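You operate a simulated robot arm through the tools that you are given. There is no shell and no other tool.

You are at the controls of a simulated robot arm. One attempt, no reset.

Task
Open the roller door to about the 1.5 m mark for some air.
Fine: draw the door bolt first; switch the door off again.

Only the result counts: the job must be done as asked and must still hold three seconds after the hand-in. Knocking over, shifting, dropping, spilling or breaking anything else fails it.

Robot
A 7-joint arm with a three-finger gripper, fixed in place. Base frame: the origin is on the floor under the middle of its stand, x ahead of it, y to its left, z up. Units: m, rad, N and s.
With the tool pointing down near the work surface it reaches from about 0.52 to 0.96 m from the base axis. Its first joint turns from -2.897 to 2.897 rad. Payload 2.69 kg.
The TCP is the grasp point between the finger pads, 0.029 m short of the fingertips. In the tool frame z runs along the fingers and y along their closing line. The gripper opens to 0.12 m; its body begins 0.078 m behind the TCP.
Orientation is told as [roll, pitch, yaw] about the base's x, y, z axes, in that order, counted from this pose: with the fingers straight down and closing along the base's y, the tool's x points along the base's -x, its y along +y and its z along -z.

Tools
- The arm moves only by the tool drive_tool. Its argument "plan" is a list of rows, each a list of 6 numbers: the shift along the base's x, y, z in m, then the turn, a rotation vector about the base's x, y, z in rad. In form: [[x, y, z, wx, wy, wz], ...]. A call has 1 to 20 rows; each row shifts and turns the commanded pose from where the row before left it. "grip" is the closure, from 0 (fully open) to 1 (shut), set as the call begins (left out, the last holds). Each row takes 0.2 s and may step no farther than 0.05 m and 0.15 rad from the row before; otherwise, or with a gripper value out of range, the whole call is refused. Where a pose cannot be reached the arm comes as near as it can. A force on the tool above 40 N (or 10 N above the force at the start of the call, whichever is more), or a blocked arm, ends the call early, and 0.2 s more pass. Each finger travels about 0.1362 m/s and halts on what it meets, pressing with about 25 N; the grip force reading is that of the motor and also rises with nothing between the fingers. The clock runs only during rows and for 0.2 s after the last one: add rows that do not move to give the fingers time. The reply holds the time, the measured pose of the TCP, the force on the tool along the base axes, the opening and the grip force, in the units named above and with some noise, with the torque about the TCP (base axes, N m) and any sound that the robot's microphone picked up, and new pictures: "pictures" is both (left out), scene, wrist or none.
- Cameras (640 x 400 px; columns grow to the right, rows downward): "scene" is fixed at [0.2216, 0.6494, 1.6092]; the picture's right is [-0.89, -0.46, 0.00], its down [-0.14, 0.27, -0.95] and it looks along [0.44, -0.84, -0.30] (base axes); focal length 345 px, centre (320, 200). "wrist" rides on the gripper at [0.063, 0, -0.104] in the tool frame; the picture's right is [0.00, 1.00, 0.00], its down [-0.83, 0.00, -0.56] and it looks along [-0.56, 0.00, 0.83] (tool axes); focal length 275 px, centre (320, 200). There is no depth. A picture from a camera that has moved, and an enlarged one, comes with that camera's place and axes in the base frame and with its lens.
- move_column(by): moves the trunk up (or, below 0, down) by that many m; the arm rides with it, the base frame stays. It gives what a move gives, with no picture.
- inspect(camera, box): a new picture of the part [left, top, right, bottom] of that camera's present view, enlarged. It takes no simulated time.
- finish_job(): hands the job in; it is judged then, once.

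Nothing tells you positions but the pictures and the camera data. Unless the task says otherwise, let go and move clear before handing in.

The tools are called by a JSON object that holds its "api" and its "payload". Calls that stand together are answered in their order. drive_tool: Moves the arm, as the interface text tells. Its arguments: {"type":"object","properties":{"plan":{"type":"array","items":{"type":"array","items":{"type":"number"}}},"grip":{"type":"number"},"pictures":{"type":"string","enum":["both","scene","wrist","none"]}},"required":["plan"]} The other tools are called the same way: move_column (by) moves the trunk up or down; inspect (camera, box) takes an enlarged picture of a part of a camera's view; finish_job () hands the job in.

At the start:

```text
clock: 0.0
ee_pos: [0.5487, -0.096, 1.4299]
tcp_rot: [0.003, 0.002, 0.0]
wrist_force: [0.8, -0.6, 0.7]
torque: [-0.05, 0.0, -0.02]
finger_gap: 0.1199
grip_force: 0.0
trunk travel left (down, up): [-0.475, 0.111]
```

scene: 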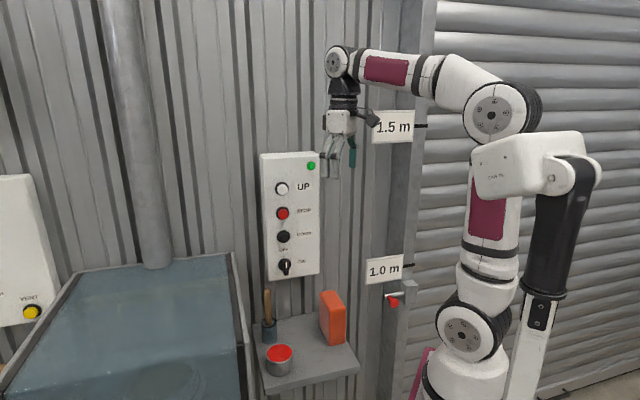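
wrist: 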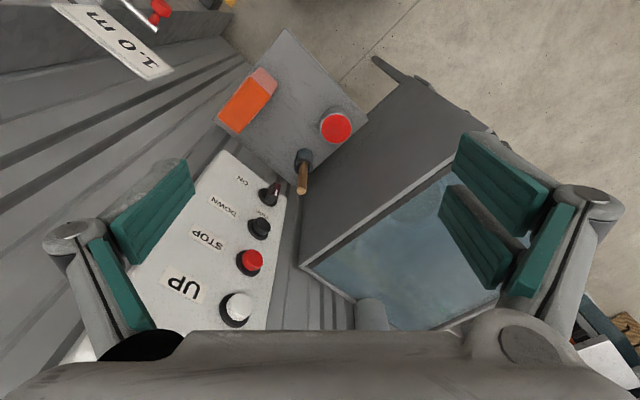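

I see a control panel with UP, STOP and DOWN buttons and a rotary switch. There is a red-handled bolt near the 1.0 m mark on the door guide, and a shelf with a few items below the panel. I'll take a closer look at each before moving.

{"api": "inspect", "payload": {"camera": "scene", "box": [250, 140, 350, 290]}}

{"api": "inspect", "payload": {"camera": "scene", "box": [350, 240, 450, 320]}}

{"api": "inspect", "payload": {"camera": "scene", "box": [350, 90, 450, 160]}}

{"api": "inspect", "payload": {"camera": "wrist", "box": [0, 0, 240, 150]}}

{"api": "inspect", "payload": {"camera": "wrist", "box": [130, 130, 330, 340]}}

```text
2.67 times, centred on (300, 215) of scene
camera zoom: at [0.2216, 0.6494, 1.6092], right [-0.89, -0.46, 0.0], down [-0.14, 0.27, -0.95], along [0.44, -0.84, -0.3], focal length 921 px, centre (373, 160)
```

zoom: 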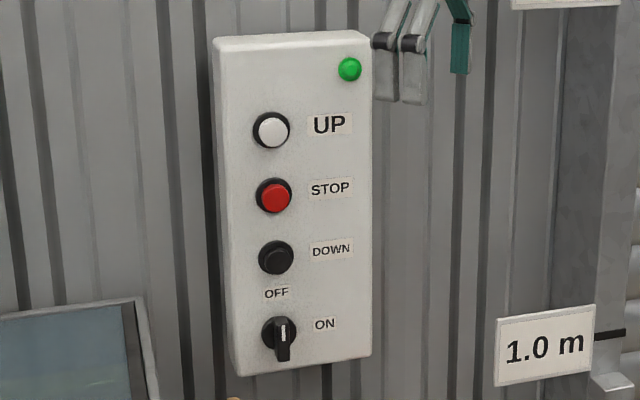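

```text
5.00 times, centred on (400, 280) of scene
camera zoom: at [0.2216, 0.6494, 1.6092], right [-0.89, -0.46, 0.0], down [-0.14, 0.27, -0.95], along [0.44, -0.84, -0.3], focal length 1727 px, centre (-80, -200)
```

zoom: 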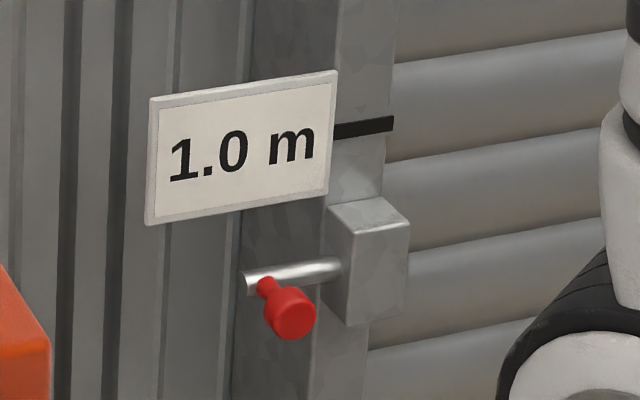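

```text
5.71 times, centred on (400, 125) of scene
camera zoom: at [0.2216, 0.6494, 1.6092], right [-0.89, -0.46, 0.0], down [-0.14, 0.27, -0.95], along [0.44, -0.84, -0.3], focal length 1973 px, centre (-137, 629)
```

zoom: 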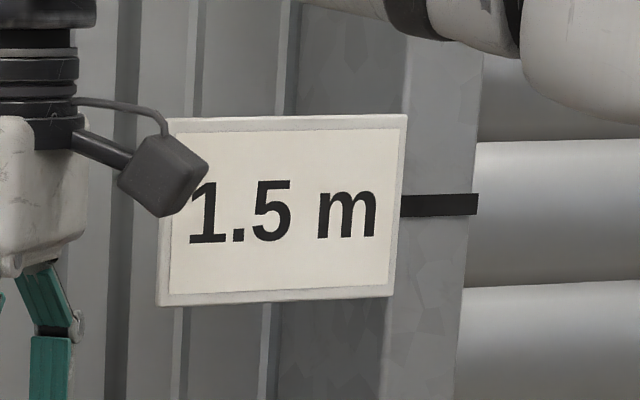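

```text
2.67 times, centred on (120, 75) of wrist
camera zoom: at [0.4843, -0.098, 1.5342], right [0.0, 1.0, 0.0], down [0.83, 0.0, 0.55], along [0.55, 0.0, -0.83], focal length 734 px, centre (853, 533)
```

zoom: 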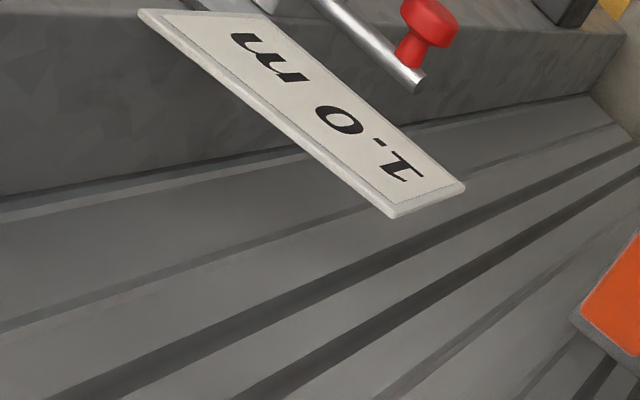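

```text
1.90 times, centred on (230, 235) of wrist
camera zoom: at [0.4843, -0.098, 1.5342], right [0.0, 1.0, 0.0], down [0.83, 0.0, 0.55], along [0.55, 0.0, -0.83], focal length 524 px, centre (491, 133)
```

zoom: 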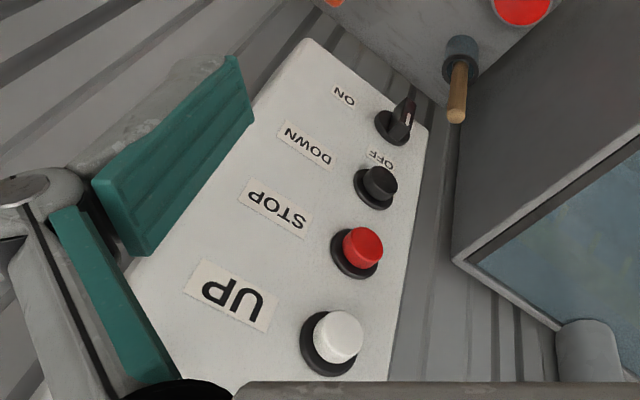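

The wall looks to run diagonally, with the panel near (0.80, -0.21) and the bolt knob near (0.47, -0.38, 0.92). Next I want close-ups of the switch, the bolt and the gripper.

{"api": "inspect", "payload": {"camera": "scene", "box": [270, 240, 320, 280]}}

{"api": "inspect", "payload": {"camera": "wrist", "box": [215, 160, 300, 215]}}

{"api": "inspect", "payload": {"camera": "wrist", "box": [110, 0, 230, 75]}}

{"api": "inspect", "payload": {"camera": "scene", "box": [375, 275, 425, 315]}}

{"api": "inspect", "payload": {"camera": "scene", "box": [310, 30, 400, 190]}}

{"api": "inspect", "payload": {"camera": "scene", "box": [240, 270, 440, 400]}}

{"api": "inspect", "payload": {"camera": "scene", "box": [400, 40, 640, 400]}}

```text
10.00 times, centred on (295, 260) of scene
camera zoom: at [0.2216, 0.6494, 1.6092], right [-0.89, -0.46, 0.0], down [-0.14, 0.27, -0.95], along [0.44, -0.84, -0.3], focal length 3453 px, centre (570, -400)
```

zoom: 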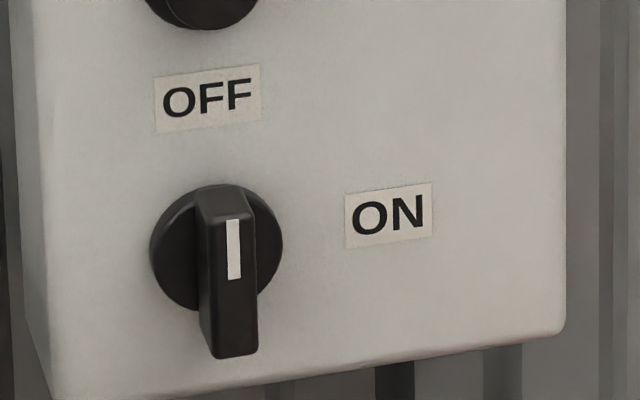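

```text
7.27 times, centred on (258, 188) of wrist
camera zoom: at [0.4843, -0.098, 1.5342], right [0.0, 1.0, 0.0], down [0.83, 0.0, 0.55], along [0.55, 0.0, -0.83], focal length 2002 px, centre (774, 291)
```

zoom: 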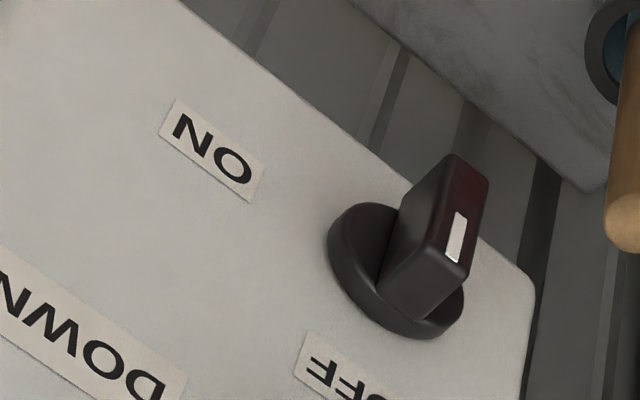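

```text
5.33 times, centred on (170, 38) of wrist
camera zoom: at [0.4843, -0.098, 1.5342], right [0.0, 1.0, 0.0], down [0.83, 0.0, 0.55], along [0.55, 0.0, -0.83], focal length 1468 px, centre (1120, 1067)
```

zoom: 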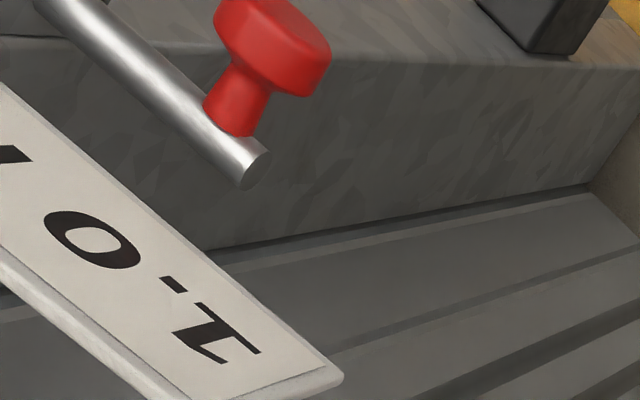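

```text
10.00 times, centred on (400, 295) of scene
camera zoom: at [0.2216, 0.6494, 1.6092], right [-0.89, -0.46, 0.0], down [-0.14, 0.27, -0.95], along [0.44, -0.84, -0.3], focal length 3453 px, centre (-480, -750)
```

zoom: 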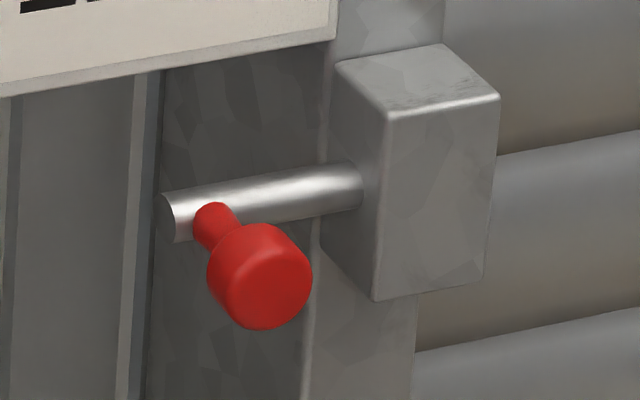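

```text
2.50 times, centred on (355, 110) of scene
camera zoom: at [0.2216, 0.6494, 1.6092], right [-0.89, -0.46, 0.0], down [-0.14, 0.27, -0.95], along [0.44, -0.84, -0.3], focal length 863 px, centre (232, 425)
```

zoom: 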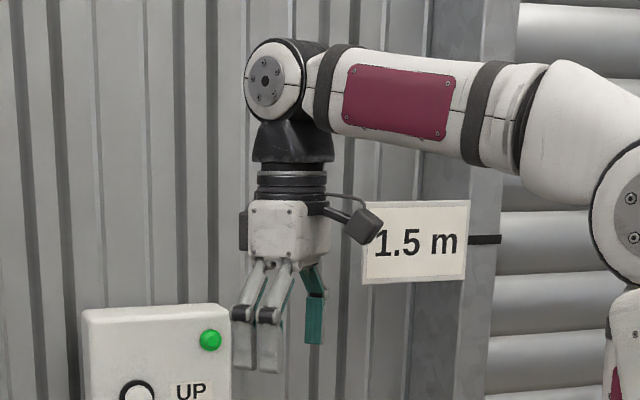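

```text
3.08 times, centred on (340, 335) of scene
camera zoom: at [0.2216, 0.6494, 1.6092], right [-0.89, -0.46, 0.0], down [-0.14, 0.27, -0.95], along [0.44, -0.84, -0.3], focal length 1062 px, centre (258, -215)
```

zoom: 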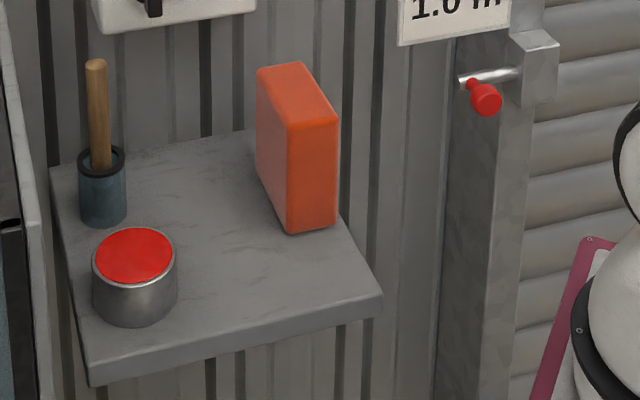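

```text
1.11 times, centred on (520, 220) of scene
camera zoom: at [0.2216, 0.6494, 1.6092], right [-0.89, -0.46, 0.0], down [-0.14, 0.27, -0.95], along [0.44, -0.84, -0.3], focal length 384 px, centre (98, 178)
```

zoom: 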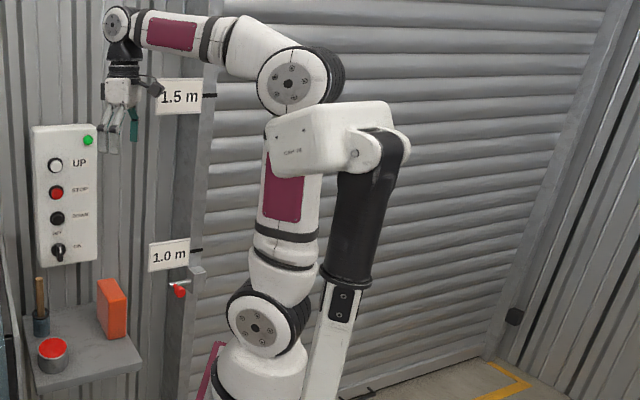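

The switch lever points up at OFF, so I'll have to turn it to ON before UP will work. The bolt knob sits at the free left end of a bar that runs into a block at the door, so I should pull it to the left, away from the door. First I'll lower the trunk in steps.

{"api": "move_column", "payload": {"by": -0.15}}

{"api": "drive_tool", "payload": {"plan": [[0, 0, 0, 0, 0, 0]]}}

```text
clock: 1.8
ee_pos: [0.5484, -0.095, 1.2787]
tcp_rot: [0.005, 0.001, 0.0]
wrist_force: [-0.2, 0.8, 0.1]
torque: [-0.03, 0.02, 0.01]
finger_gap: 0.1201
grip_force: 0.1
trunk travel left (down, up): [-0.325, 0.261]
```

```text
clock: 2.1
ee_pos: [0.549, -0.0961, 1.2796]
tcp_rot: [0.004, 0.001, 0.001]
wrist_force: [0.5, 0.2, -0.4]
torque: [0.02, 0.03, -0.01]
finger_gap: 0.1199
grip_force: 0.2
trunk travel left (down, up): [-0.325, 0.261]
camera wrist: at [0.4843, -0.098, 1.3842], right [0.0, 1.0, 0.0], down [0.83, 0.0, 0.55], along [0.55, 0.0, -0.83], focal length 275 px, centre (320, 200)
```

scene: 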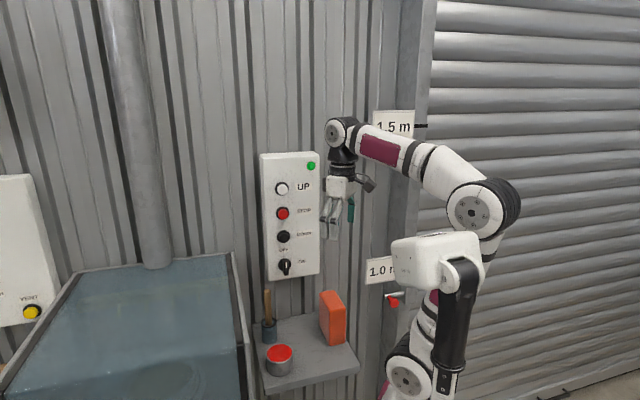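
wrist: 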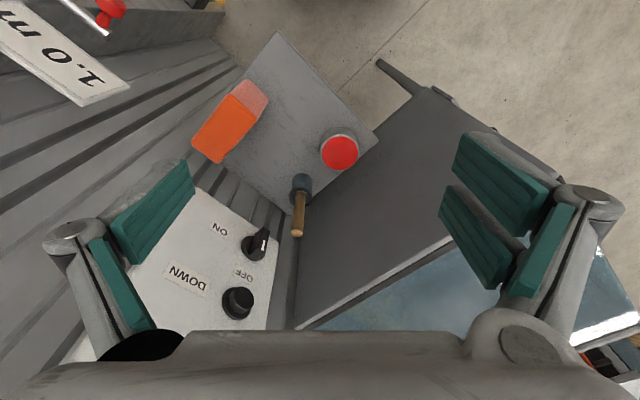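

The trunk moved cleanly and the gripper is clear of everything. I'll go a bit lower.

{"api": "move_column", "payload": {"by": -0.15}}

{"api": "drive_tool", "payload": {"plan": [[0, 0, 0, 0, 0, -0.138], [0, 0, 0, 0, 0, -0.138], [0, 0, 0, 0, 0, -0.138], [0, 0, 0, 0, 0, -0.138], [0, 0, 0, 0, 0, -0.138]]}}

```text
clock: 3.9
ee_pos: [0.5481, -0.0955, 1.1301]
tcp_rot: [0.006, 0.001, -0.001]
wrist_force: [0.7, -0.6, 0.1]
torque: [0.02, 0.01, 0.02]
finger_gap: 0.1201
grip_force: 0.2
trunk travel left (down, up): [-0.175, 0.411]
```

```text
clock: 5.1
ee_pos: [0.549, -0.0962, 1.1295]
tcp_rot: [0.002, 0.002, -0.693]
wrist_force: [-0.3, 0.7, 1.0]
torque: [-0.01, 0.02, -0.02]
finger_gap: 0.1199
grip_force: 0.0
trunk travel left (down, up): [-0.175, 0.411]
camera wrist: at [0.4989, -0.0577, 1.2337], right [0.64, 0.77, 0.0], down [0.64, -0.53, 0.55], along [0.43, -0.35, -0.83], focal length 275 px, centre (320, 200)
```

scene: 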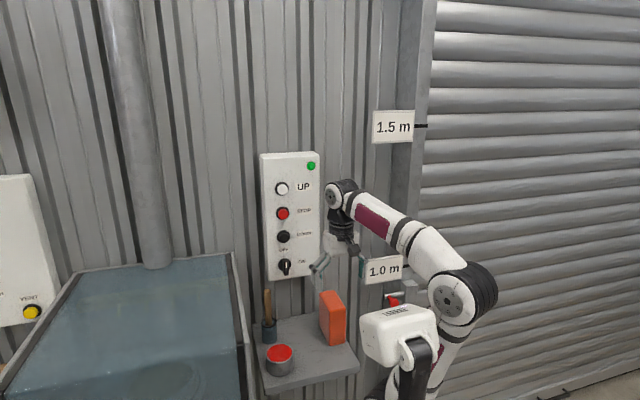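
wrist: 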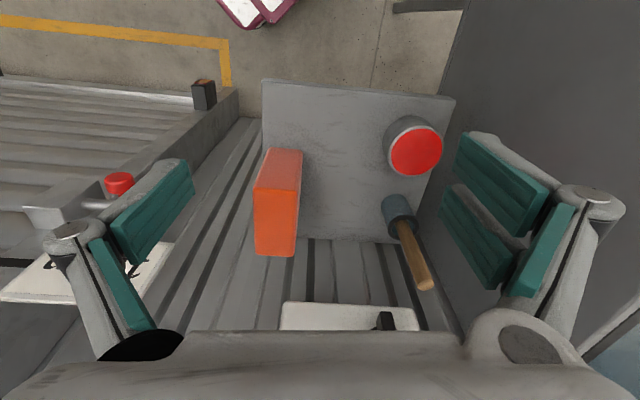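

The wall sits at about 45° to the base axes, and the knob triangulates to about (0.47, -0.38, 0.914). I'll open partway, tilt the tool toward the wall and move to a standoff above and in front of the knob.

{"api": "drive_tool", "payload": {"plan": [[-0.017, -0.035, 0, 0, 0, -0.092], [-0.017, -0.035, 0, -0.0943, -0.0943, 0], [-0.017, -0.035, 0, -0.0943, -0.0943, 0], [-0.017, -0.035, 0, -0.0943, -0.0943, 0], [-0.017, -0.035, 0, 0, 0, 0], [-0.017, -0.035, 0, 0, 0, 0], [-0.017, -0.035, 0, 0, 0, 0]], "grip": 0.3}}

```text
clock: 6.7
ee_pos: [0.4276, -0.3422, 1.1305]
tcp_rot: [0.003, -0.399, -0.782]
wrist_force: [0.0, 0.5, 0.3]
torque: [0.02, -0.05, -0.02]
finger_gap: 0.0839
grip_force: 0.0
trunk travel left (down, up): [-0.175, 0.411]
camera wrist: at [0.3564, -0.2749, 1.2018], right [0.7, 0.71, 0.0], down [0.39, -0.38, 0.84], along [0.6, -0.59, -0.55], focal length 275 px, centre (320, 200)
```

scene: 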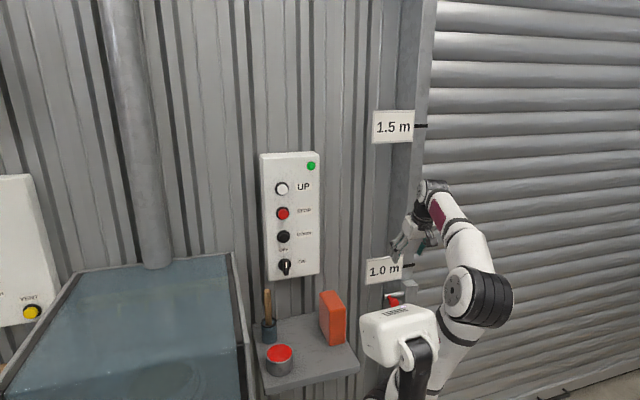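
wrist: 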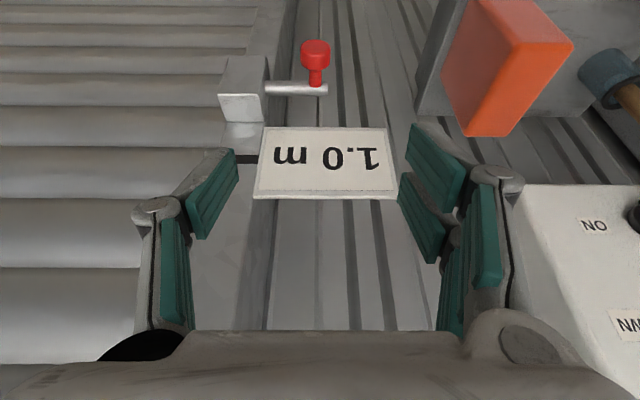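

I'm standing off in front of the bolt with the wall square to the tool. I'll go down part of the way and look again.

{"api": "drive_tool", "payload": {"plan": [[0, -0.0024, -0.034, 0, 0, 0], [0, -0.0024, -0.033, 0, 0, 0], [0, -0.0022, -0.033, 0, 0, 0]]}}

{"api": "inspect", "payload": {"camera": "wrist", "box": [180, 0, 460, 200]}}

{"api": "inspect", "payload": {"camera": "scene", "box": [360, 200, 460, 320]}}

```text
clock: 7.5
ee_pos: [0.429, -0.3491, 1.0296]
tcp_rot: [0.003, -0.399, -0.783]
wrist_force: [0.1, -0.5, 1.2]
torque: [-0.01, 0.01, 0.01]
finger_gap: 0.084
grip_force: 0.1
trunk travel left (down, up): [-0.175, 0.411]
camera wrist: at [0.3582, -0.2806, 1.1016], right [0.7, 0.71, 0.0], down [0.39, -0.39, 0.84], along [0.6, -0.59, -0.55], focal length 275 px, centre (320, 200)
```

scene: 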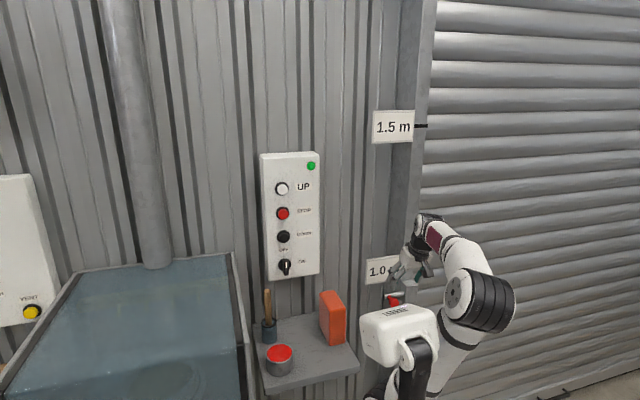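
wrist: 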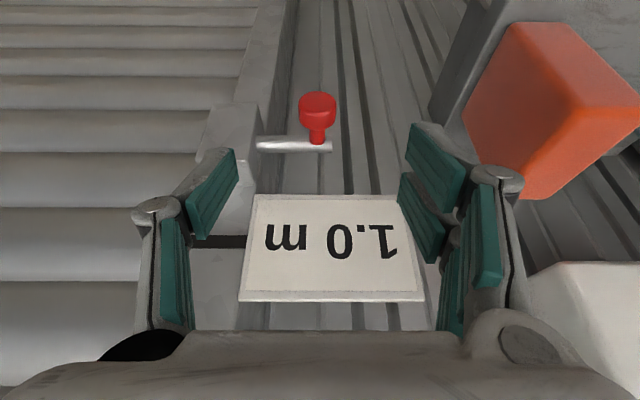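

```text
2.00 times, centred on (320, 100) of wrist
camera zoom: at [0.3582, -0.2806, 1.1016], right [0.7, 0.71, 0.0], down [0.39, -0.39, 0.84], along [0.6, -0.59, -0.55], focal length 551 px, centre (320, 400)
```

zoom: 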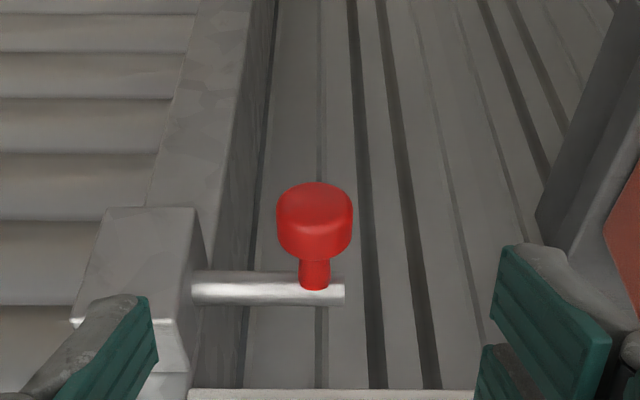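

```text
3.33 times, centred on (410, 260) of scene
camera zoom: at [0.2216, 0.6494, 1.6092], right [-0.89, -0.46, 0.0], down [-0.14, 0.27, -0.95], along [0.44, -0.84, -0.3], focal length 1151 px, centre (20, 0)
```

zoom: 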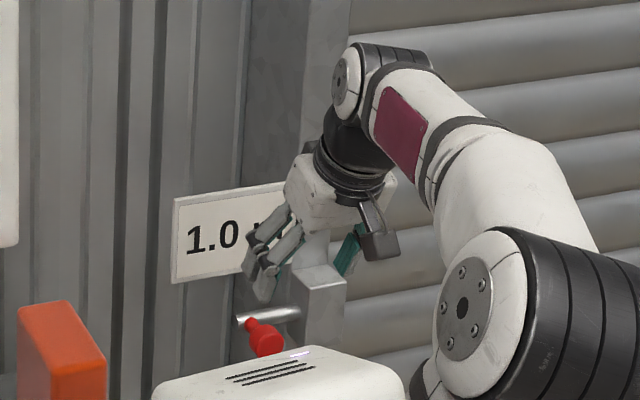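

Two wrist views agree on the knob at (0.465, -0.387, 0.915). I'll narrow the fingers so they miss the block, then come down along the tool axis.

{"api": "drive_tool", "payload": {"plan": [[0, 0, 0, 0, 0, 0], [0.0076, -0.0083, -0.0286, 0, 0, 0], [0.0076, -0.0083, -0.0286, 0, 0, 0]], "grip": 0.46}}

{"api": "inspect", "payload": {"camera": "wrist", "box": [180, 50, 460, 250]}}

```text
clock: 8.3
ee_pos: [0.4437, -0.3652, 0.972]
tcp_rot: [0.003, -0.399, -0.782]
wrist_force: [-0.7, 0.4, 0.0]
torque: [0.04, -0.02, 0.02]
finger_gap: 0.0648
grip_force: 0.0
trunk travel left (down, up): [-0.175, 0.411]
camera wrist: at [0.3728, -0.296, 1.0438], right [0.7, 0.71, 0.0], down [0.39, -0.39, 0.84], along [0.6, -0.59, -0.55], focal length 275 px, centre (320, 200)
```

scene: 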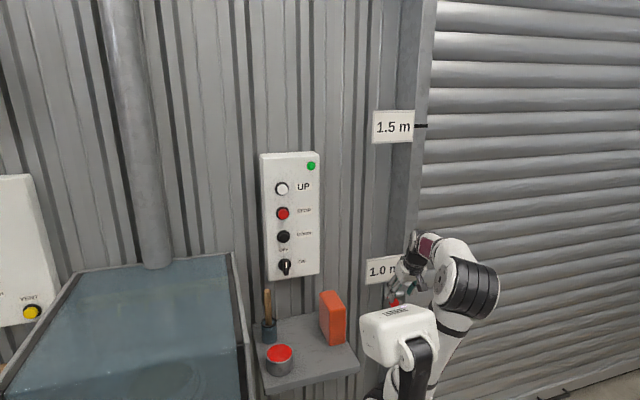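
wrist: 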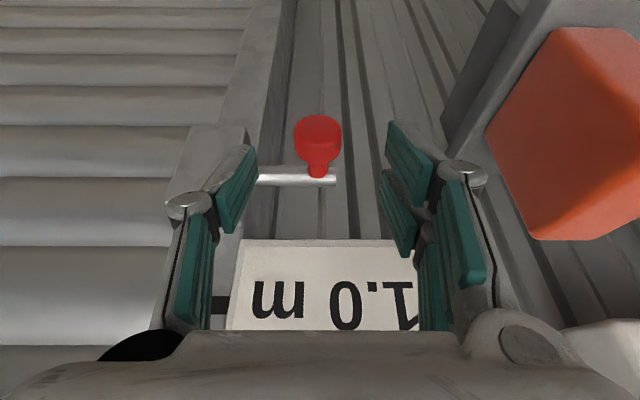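

```text
2.00 times, centred on (320, 150) of wrist
camera zoom: at [0.3728, -0.296, 1.0438], right [0.7, 0.71, 0.0], down [0.39, -0.39, 0.84], along [0.6, -0.59, -0.55], focal length 551 px, centre (320, 300)
```

zoom: 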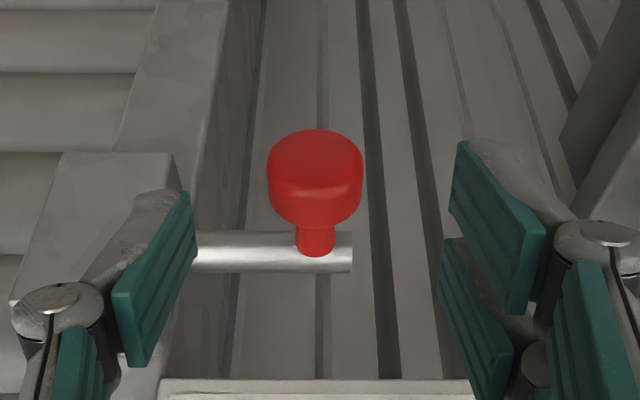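

The knob is centred between the fingers. I'll go down the rest of the way and then close on it.

{"api": "drive_tool", "payload": {"plan": [[0.0076, -0.0083, -0.0286, 0, 0, 0], [0.0066, -0.0093, -0.0286, 0, 0, 0]]}}

{"api": "inspect", "payload": {"camera": "wrist", "box": [180, 100, 460, 300]}}

```text
clock: 8.9
ee_pos: [0.4586, -0.3809, 0.9156]
tcp_rot: [0.002, -0.4, -0.783]
wrist_force: [0.4, 0.0, -0.4]
torque: [0.02, -0.05, -0.01]
finger_gap: 0.0647
grip_force: 0.1
trunk travel left (down, up): [-0.175, 0.411]
camera wrist: at [0.3877, -0.3137, 0.9868], right [0.7, 0.71, 0.0], down [0.39, -0.39, 0.84], along [0.6, -0.59, -0.55], focal length 275 px, centre (320, 200)
```

scene: 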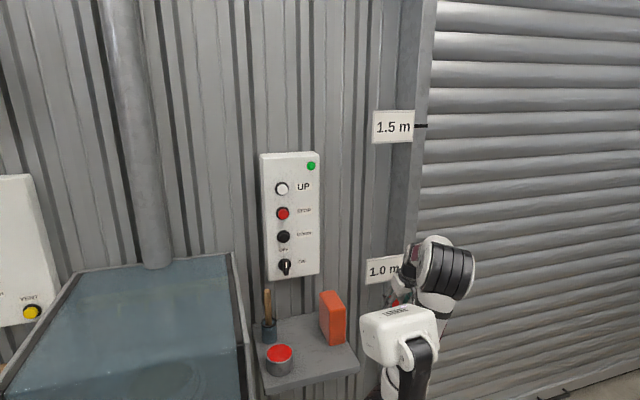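
wrist: 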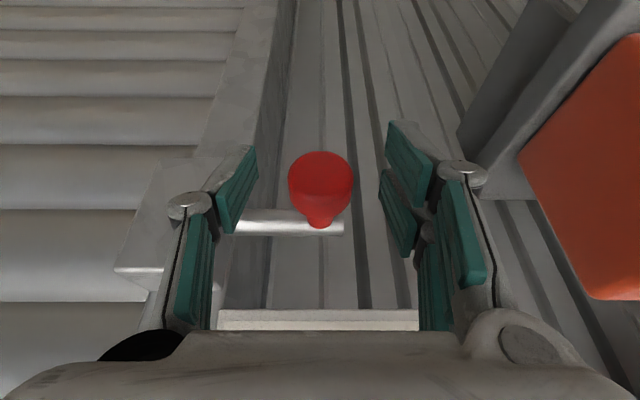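

```text
2.00 times, centred on (320, 200) of wrist
camera zoom: at [0.3877, -0.3137, 0.9868], right [0.7, 0.71, 0.0], down [0.39, -0.39, 0.84], along [0.6, -0.59, -0.55], focal length 551 px, centre (320, 200)
```

zoom: 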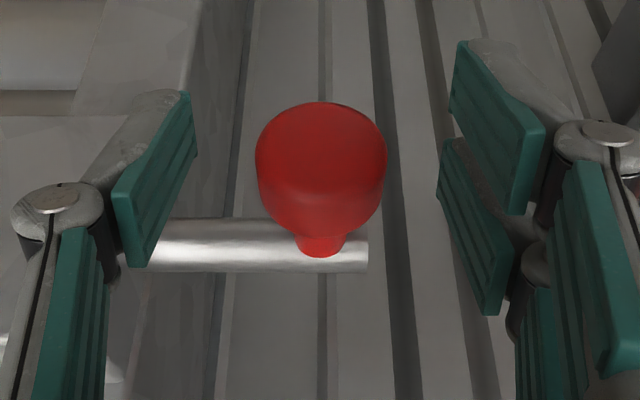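

The fingers straddle the knob, so I'll close on it.

{"api": "drive_tool", "payload": {"plan": [[0, 0, 0, 0, 0, 0], [0, 0, 0, 0, 0, 0], [0, 0, 0, 0, 0, 0]], "grip": 1.0, "pictures": "wrist"}}

```text
clock: 9.7
ee_pos: [0.458, -0.3805, 0.9148]
tcp_rot: [0.001, -0.398, -0.78]
wrist_force: [2.1, 2.8, -0.4]
torque: [-0.3, -0.37, 0.87]
finger_gap: 0.0332
grip_force: 45.0
trunk travel left (down, up): [-0.175, 0.411]
camera wrist: at [0.3879, -0.3135, 0.9869], right [0.7, 0.71, 0.0], down [0.39, -0.39, 0.83], along [0.6, -0.58, -0.55], focal length 275 px, centre (320, 200)
```

wrist: 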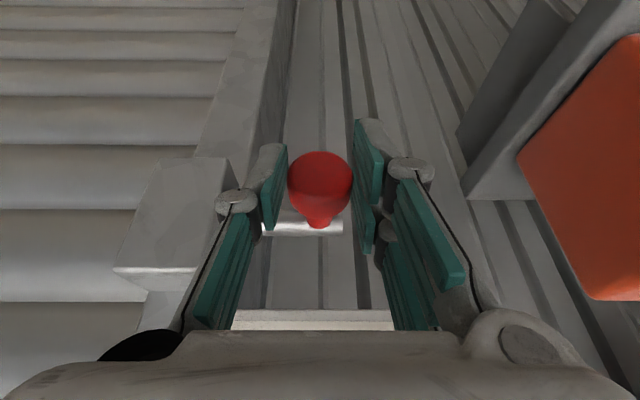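

I have the knob, with a gap of 33 mm. Now I'll pull it left along the wall, away from the door.

{"api": "drive_tool", "payload": {"plan": [[0.0071, 0.0071, 0, 0, 0, 0], [0.0071, 0.0071, 0, 0, 0, 0], [0.0071, 0.0071, 0, 0, 0, 0], [0.0071, 0.0071, 0, 0, 0, 0]], "grip": 1.0, "pictures": "wrist"}}

```text
clock: 10.7
ee_pos: [0.4869, -0.3525, 0.9143]
tcp_rot: [0.002, -0.397, -0.782]
wrist_force: [-2.3, -1.2, 4.6]
torque: [0.41, 0.23, 0.71]
finger_gap: 0.0331
grip_force: 44.8
trunk travel left (down, up): [-0.175, 0.411]
camera wrist: at [0.4159, -0.2854, 0.9868], right [0.7, 0.71, 0.0], down [0.39, -0.39, 0.84], along [0.6, -0.59, -0.55], focal length 275 px, centre (320, 200)
```

wrist: 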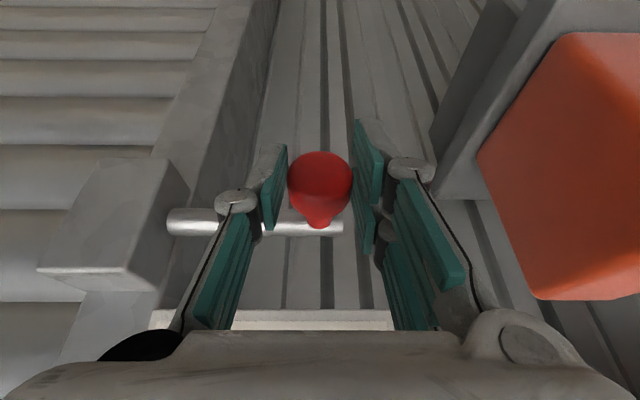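

The bolt slides easily. I'll keep going until it meets its stop.

{"api": "drive_tool", "payload": {"plan": [[0.0071, 0.0071, 0, 0, 0, 0], [0.0071, 0.0071, 0, 0, 0, 0]], "grip": 1.0, "pictures": "wrist"}}

```text
clock: 11.3
ee_pos: [0.4961, -0.3468, 0.9157]
tcp_rot: [-0.008, -0.4, -0.791]
wrist_force: [-7.6, -11.2, -4.7]
torque: [-0.09, 0.33, 0.48]
finger_gap: 0.0333
grip_force: 44.6
trunk travel left (down, up): [-0.175, 0.411]
stopped in row 2: the force on the tool passed its limit at 46 N (the readings are from after the stop); the commanded pose is now the measured one
camera wrist: at [0.425, -0.2764, 0.9865], right [0.71, 0.7, -0.01], down [0.39, -0.38, 0.84], along [0.59, -0.6, -0.55], focal length 275 px, centre (320, 200)
```

wrist: 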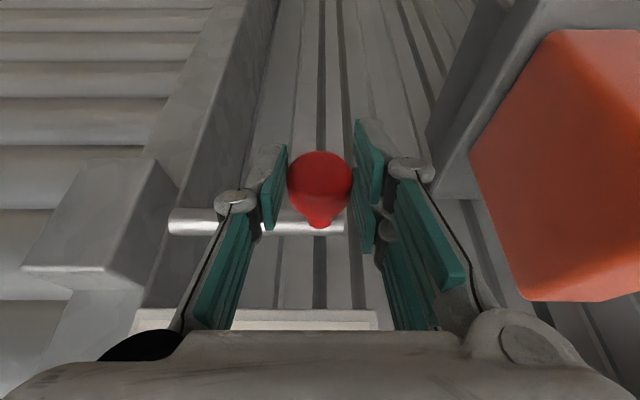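

The bolt hit its end stop after about 5 cm of travel. I'll release it and check that it stays drawn.

{"api": "drive_tool", "payload": {"plan": [[0, 0, 0, 0, 0, 0], [0, 0, 0, 0, 0, 0]], "grip": 0.4, "pictures": "wrist"}}

```text
clock: 11.9
ee_pos: [0.4966, -0.3439, 0.9155]
tcp_rot: [-0.007, -0.399, -0.792]
wrist_force: [-0.1, -0.6, 0.4]
torque: [0.0, 0.0, 0.02]
finger_gap: 0.0719
grip_force: 0.1
trunk travel left (down, up): [-0.175, 0.411]
camera wrist: at [0.4261, -0.2749, 0.9866], right [0.71, 0.71, -0.01], down [0.39, -0.39, 0.84], along [0.59, -0.59, -0.55], focal length 275 px, centre (320, 200)
```

wrist: 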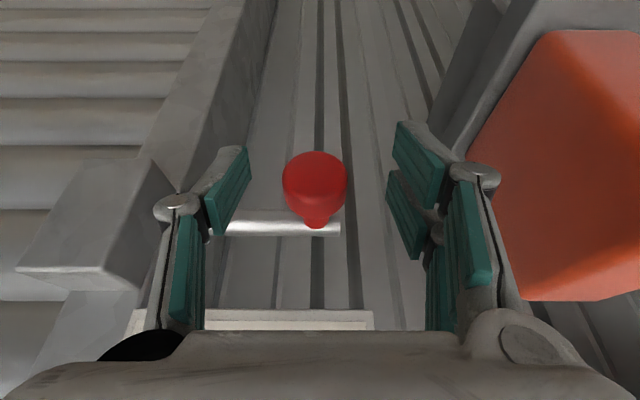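

The bolt stays drawn and the fingers are clear of it. I'll back off along the tool axis and rise above the shelf items.

{"api": "drive_tool", "payload": {"plan": [[-0.009, 0.009, 0.03, 0, 0, 0], [-0.009, 0.009, 0.03, 0, 0, 0], [-0.009, 0.009, 0.03, 0, 0, 0], [-0.009, 0.009, 0.03, 0, 0, 0], [0, 0, 0.04, 0, 0, 0], [0, 0, 0.04, 0, 0, 0], [0, 0, 0.04, 0, 0, 0]]}}

{"api": "inspect", "payload": {"camera": "scene", "box": [350, 240, 450, 320]}}

{"api": "inspect", "payload": {"camera": "wrist", "box": [120, 0, 440, 200]}}

```text
clock: 13.5
ee_pos: [0.4612, -0.3063, 1.1563]
tcp_rot: [-0.006, -0.399, -0.789]
wrist_force: [0.2, -1.5, 0.1]
torque: [-0.01, 0.0, -0.01]
finger_gap: 0.072
grip_force: 0.0
trunk travel left (down, up): [-0.175, 0.411]
camera wrist: at [0.3909, -0.2389, 1.2275], right [0.71, 0.71, -0.01], down [0.39, -0.39, 0.84], along [0.59, -0.59, -0.55], focal length 275 px, centre (320, 200)
```

scene: 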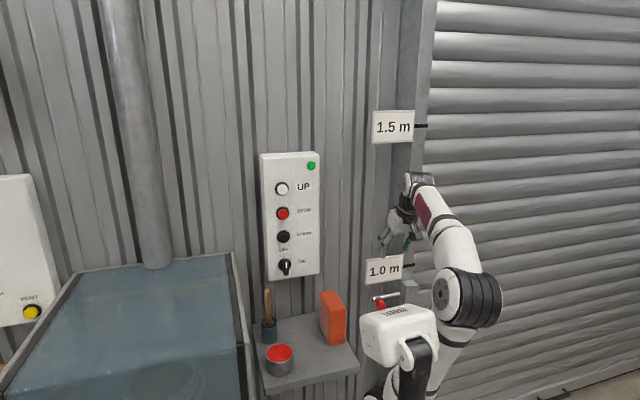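
wrist: 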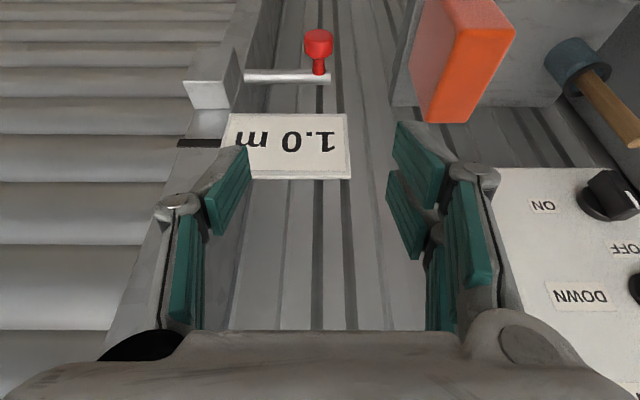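

```text
5.00 times, centred on (400, 280) of scene
camera zoom: at [0.2216, 0.6494, 1.6092], right [-0.89, -0.46, 0.0], down [-0.14, 0.27, -0.95], along [0.44, -0.84, -0.3], focal length 1727 px, centre (-80, -200)
```

zoom: 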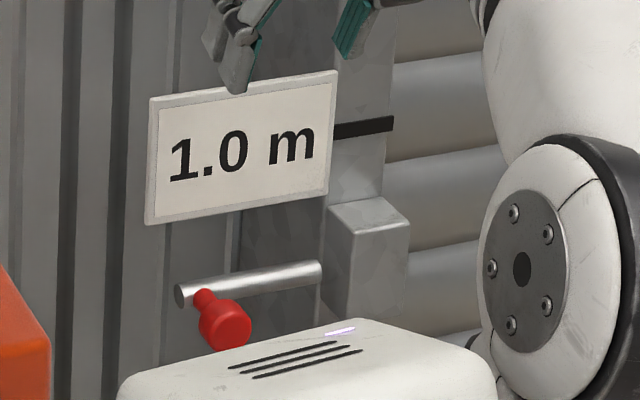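

```text
2.00 times, centred on (280, 100) of wrist
camera zoom: at [0.3909, -0.2389, 1.2275], right [0.71, 0.71, -0.01], down [0.39, -0.39, 0.84], along [0.59, -0.59, -0.55], focal length 551 px, centre (400, 400)
```

zoom: 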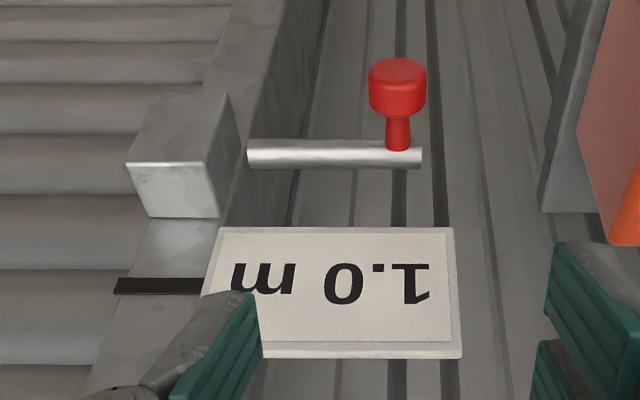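

The bolt is fully out of the keeper block. Now I'll move in front of the panel and level the tool so it points at the wall.

{"api": "drive_tool", "payload": {"plan": [[0.01, 0.025, 0.008, -0.1034, -0.1034, 0], [0.018, 0.03, 0.008, -0.1034, -0.1034, 0], [0.022, 0.03, 0.004, -0.1034, -0.1034, 0], [0.022, 0.03, 0, -0.1034, -0.1034, 0], [0.025, 0.03, 0, -0.1034, -0.1034, 0], [0.025, 0.03, 0, -0.1034, -0.1034, 0], [0.025, 0.03, 0, -0.1034, -0.1034, 0], [0.028, 0.03, 0, -0.1034, -0.1034, 0]]}}

```text
clock: 15.1
ee_pos: [0.5241, -0.1994, 1.186]
tcp_rot: [0.752, -1.214, -1.642]
wrist_force: [-0.2, 0.6, 0.1]
torque: [-0.01, 0.03, -0.01]
finger_gap: 0.0719
grip_force: 0.1
trunk travel left (down, up): [-0.175, 0.411]
stopped in row 7: the arm was blocked; the commanded pose is now the measured one
camera wrist: at [0.4583, -0.1025, 1.1527], right [0.77, 0.59, 0.23], down [-0.37, 0.12, 0.92], along [0.52, -0.8, 0.31], focal length 275 px, centre (320, 200)
```

scene: 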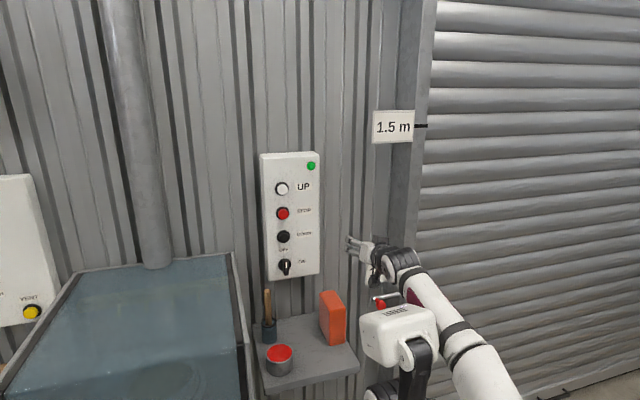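
wrist: 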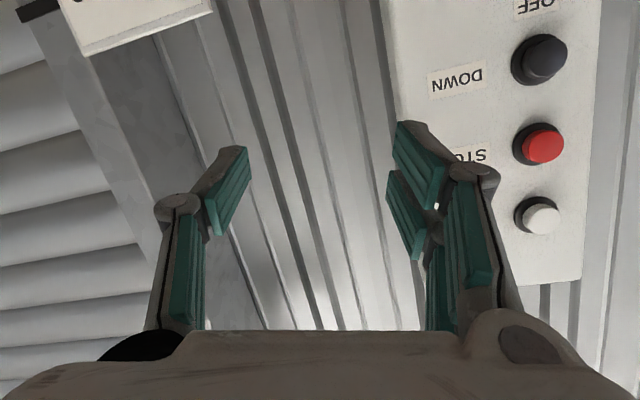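

The arm hit a joint limit because a level tool at that short radius leaves the wrist too close to the base. I'll bring the tilt back to about 1.0 rad while moving out in front of the panel, and level it only there.

{"api": "drive_tool", "payload": {"plan": [[0.015, 0.01, 0.0, 0.0185, 0.0934, 0.0413], [0.02, 0.015, 0.0, 0.0185, 0.0934, 0.0413], [0.03, 0.022, 0.0, 0.0185, 0.0934, 0.0413], [0.03, 0.022, 0.004, 0.0185, 0.0934, 0.0413], [0.03, 0.022, 0.005, 0, 0, 0], [0.03, 0.022, 0.005, 0, 0, 0]]}}

```text
clock: 16.4
ee_pos: [0.6778, -0.0664, 1.2036]
tcp_rot: [0.022, -1.014, -0.754]
wrist_force: [-0.3, 0.7, 0.5]
torque: [-0.01, -0.02, 0.0]
finger_gap: 0.072
grip_force: 0.0
trunk travel left (down, up): [-0.175, 0.411]
camera wrist: at [0.586, 0.0144, 1.2054], right [0.67, 0.74, 0.01], down [-0.03, 0.02, 1.0], along [0.74, -0.67, 0.03], focal length 275 px, centre (320, 200)
```

scene: 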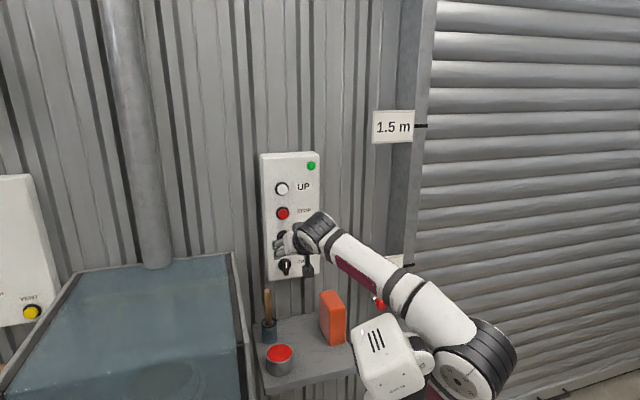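
wrist: 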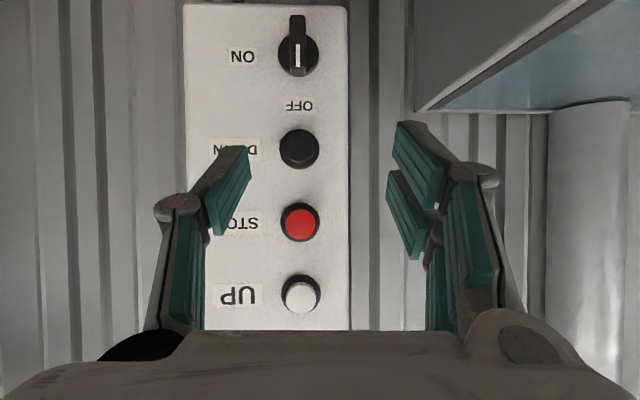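

This is a clear view of the panel. I'll zoom in to get exact positions and check alignment.

{"api": "inspect", "payload": {"camera": "wrist", "box": [170, 0, 370, 125]}}

{"api": "inspect", "payload": {"camera": "wrist", "box": [170, 210, 370, 335]}}

{"api": "inspect", "payload": {"camera": "scene", "box": [250, 190, 350, 290]}}

```text
3.20 times, centred on (270, 62) of wrist
camera zoom: at [0.586, 0.0144, 1.2054], right [0.67, 0.74, 0.01], down [-0.03, 0.02, 1.0], along [0.74, -0.67, 0.03], focal length 881 px, centre (480, 640)
```

zoom: 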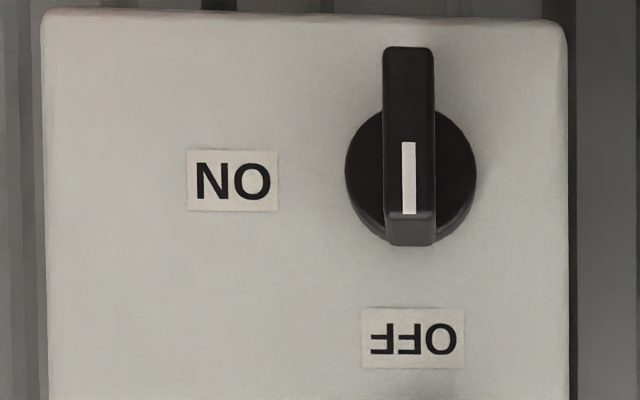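

```text
3.20 times, centred on (270, 272) of wrist
camera zoom: at [0.586, 0.0144, 1.2054], right [0.67, 0.74, 0.01], down [-0.03, 0.02, 1.0], along [0.74, -0.67, 0.03], focal length 881 px, centre (480, -32)
```

zoom: 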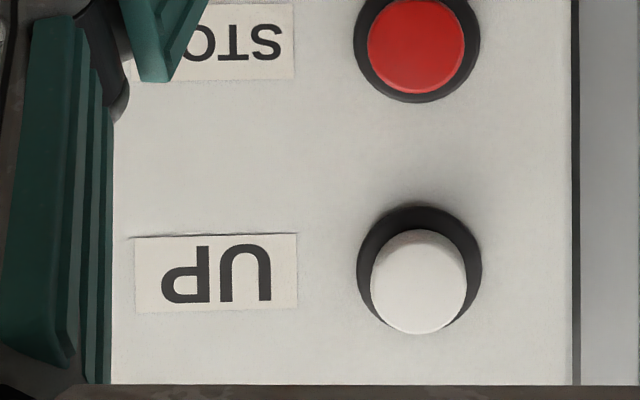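

```text
4.00 times, centred on (300, 240) of scene
camera zoom: at [0.2216, 0.6494, 1.6092], right [-0.89, -0.46, 0.0], down [-0.14, 0.27, -0.95], along [0.44, -0.84, -0.3], focal length 1381 px, centre (400, 40)
```

zoom: 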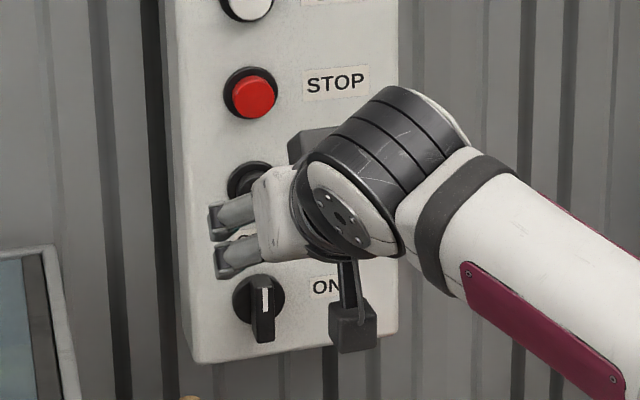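

The wall is at 45°. The buttons are at e≈0.417 along the wall, with UP at z≈1.32, STOP at 1.24, DOWN at 1.16 and the switch at 1.05. I'll square up and level the tool at a safe standoff.

{"api": "drive_tool", "payload": {"plan": [[0.007, -0.0105, -0.008, 0, 0, -0.049], [0.007, -0.0105, -0.008, -0.0987, -0.0987, 0], [0.007, -0.0105, -0.008, -0.0987, -0.0987, 0], [0.007, -0.0105, -0.008, -0.0987, -0.0987, 0], [0.007, -0.0105, -0.008, -0.0987, -0.0987, 0], [0.007, -0.0105, -0.008, 0, 0, 0]]}}

```text
clock: 17.1
ee_pos: [0.7082, -0.0695, 1.1917]
tcp_rot: [0.101, -1.109, -0.788]
wrist_force: [-0.3, -0.1, 0.7]
torque: [-0.03, 0.04, -0.05]
finger_gap: 0.0719
grip_force: 0.0
trunk travel left (down, up): [-0.175, 0.411]
stopped in row 3: the arm was blocked; the commanded pose is now the measured one
camera wrist: at [0.6137, 0.008, 1.1807], right [0.64, 0.77, 0.04], down [-0.13, 0.05, 0.99], along [0.76, -0.64, 0.13], focal length 275 px, centre (320, 200)
```

scene: 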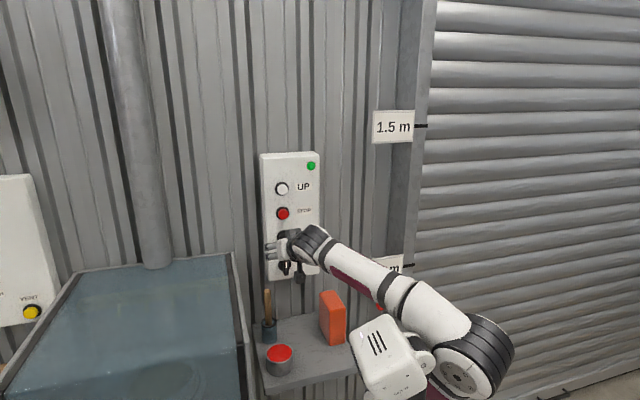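
wrist: 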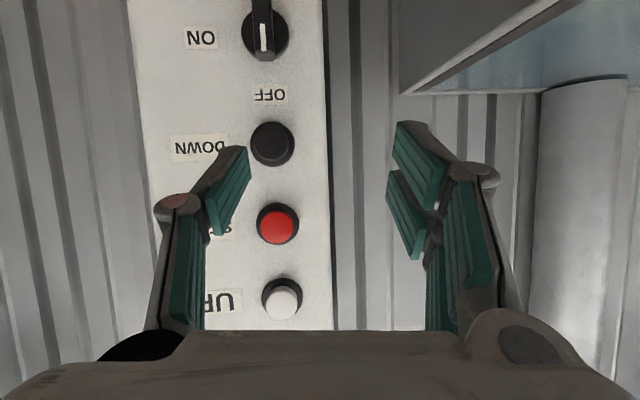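

The arm was blocked again while tilting up. I'll look closely at the arm itself to see what is limiting it.

{"api": "inspect", "payload": {"camera": "scene", "box": [260, 200, 540, 400]}}

{"api": "inspect", "payload": {"camera": "scene", "box": [250, 215, 350, 295]}}

```text
2.00 times, centred on (400, 300) of scene
camera zoom: at [0.2216, 0.6494, 1.6092], right [-0.89, -0.46, 0.0], down [-0.14, 0.27, -0.95], along [0.44, -0.84, -0.3], focal length 691 px, centre (160, 0)
```

zoom: 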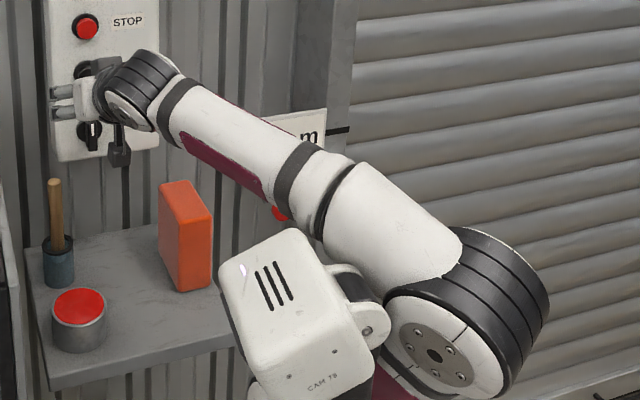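

```text
5.00 times, centred on (300, 255) of scene
camera zoom: at [0.2216, 0.6494, 1.6092], right [-0.89, -0.46, 0.0], down [-0.14, 0.27, -0.95], along [0.44, -0.84, -0.3], focal length 1727 px, centre (420, -75)
```

zoom: 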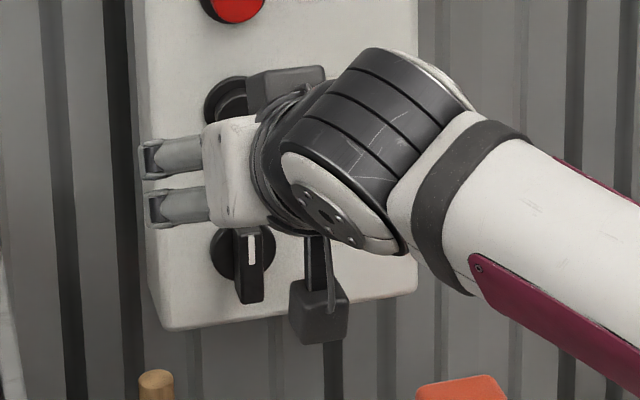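

The blocks happened when the wrist came too close to the base axis, below roughly 0.54 m. I'll move closer to the panel first at the present tilt, then level the tool.

{"api": "drive_tool", "payload": {"plan": [[0.009, -0.0247, -0.0233, 0, 0, 0], [0.008, -0.0247, -0.0233, -0.0117, 0.0173, -0.0464], [0.008, -0.0247, -0.0233, -0.0117, 0.0173, -0.0464]]}}

```text
clock: 18.0
ee_pos: [0.7486, -0.0905, 1.1157]
tcp_rot: [0.01, -1.093, -0.661]
wrist_force: [0.9, 0.2, 0.6]
torque: [-0.03, 0.0, -0.04]
finger_gap: 0.072
grip_force: 0.1
trunk travel left (down, up): [-0.175, 0.411]
stopped in row 3: the arm was blocked; the commanded pose is now the measured one
camera wrist: at [0.6496, -0.0182, 1.1067], right [0.6, 0.8, 0.0], down [-0.09, 0.07, 0.99], along [0.79, -0.6, 0.11], focal length 275 px, centre (320, 200)
```

scene: 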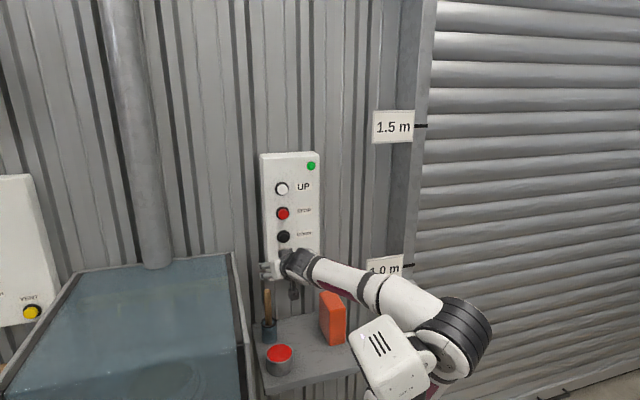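
wrist: 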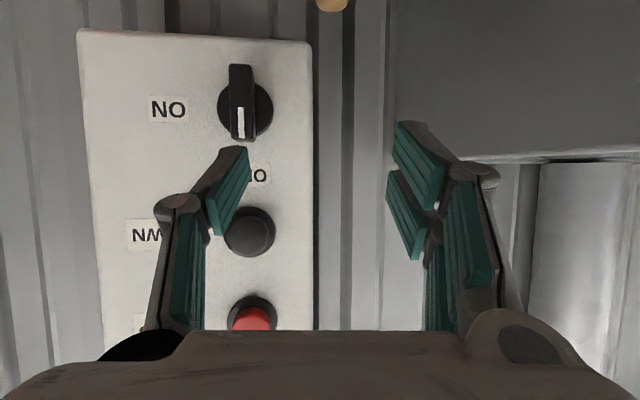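

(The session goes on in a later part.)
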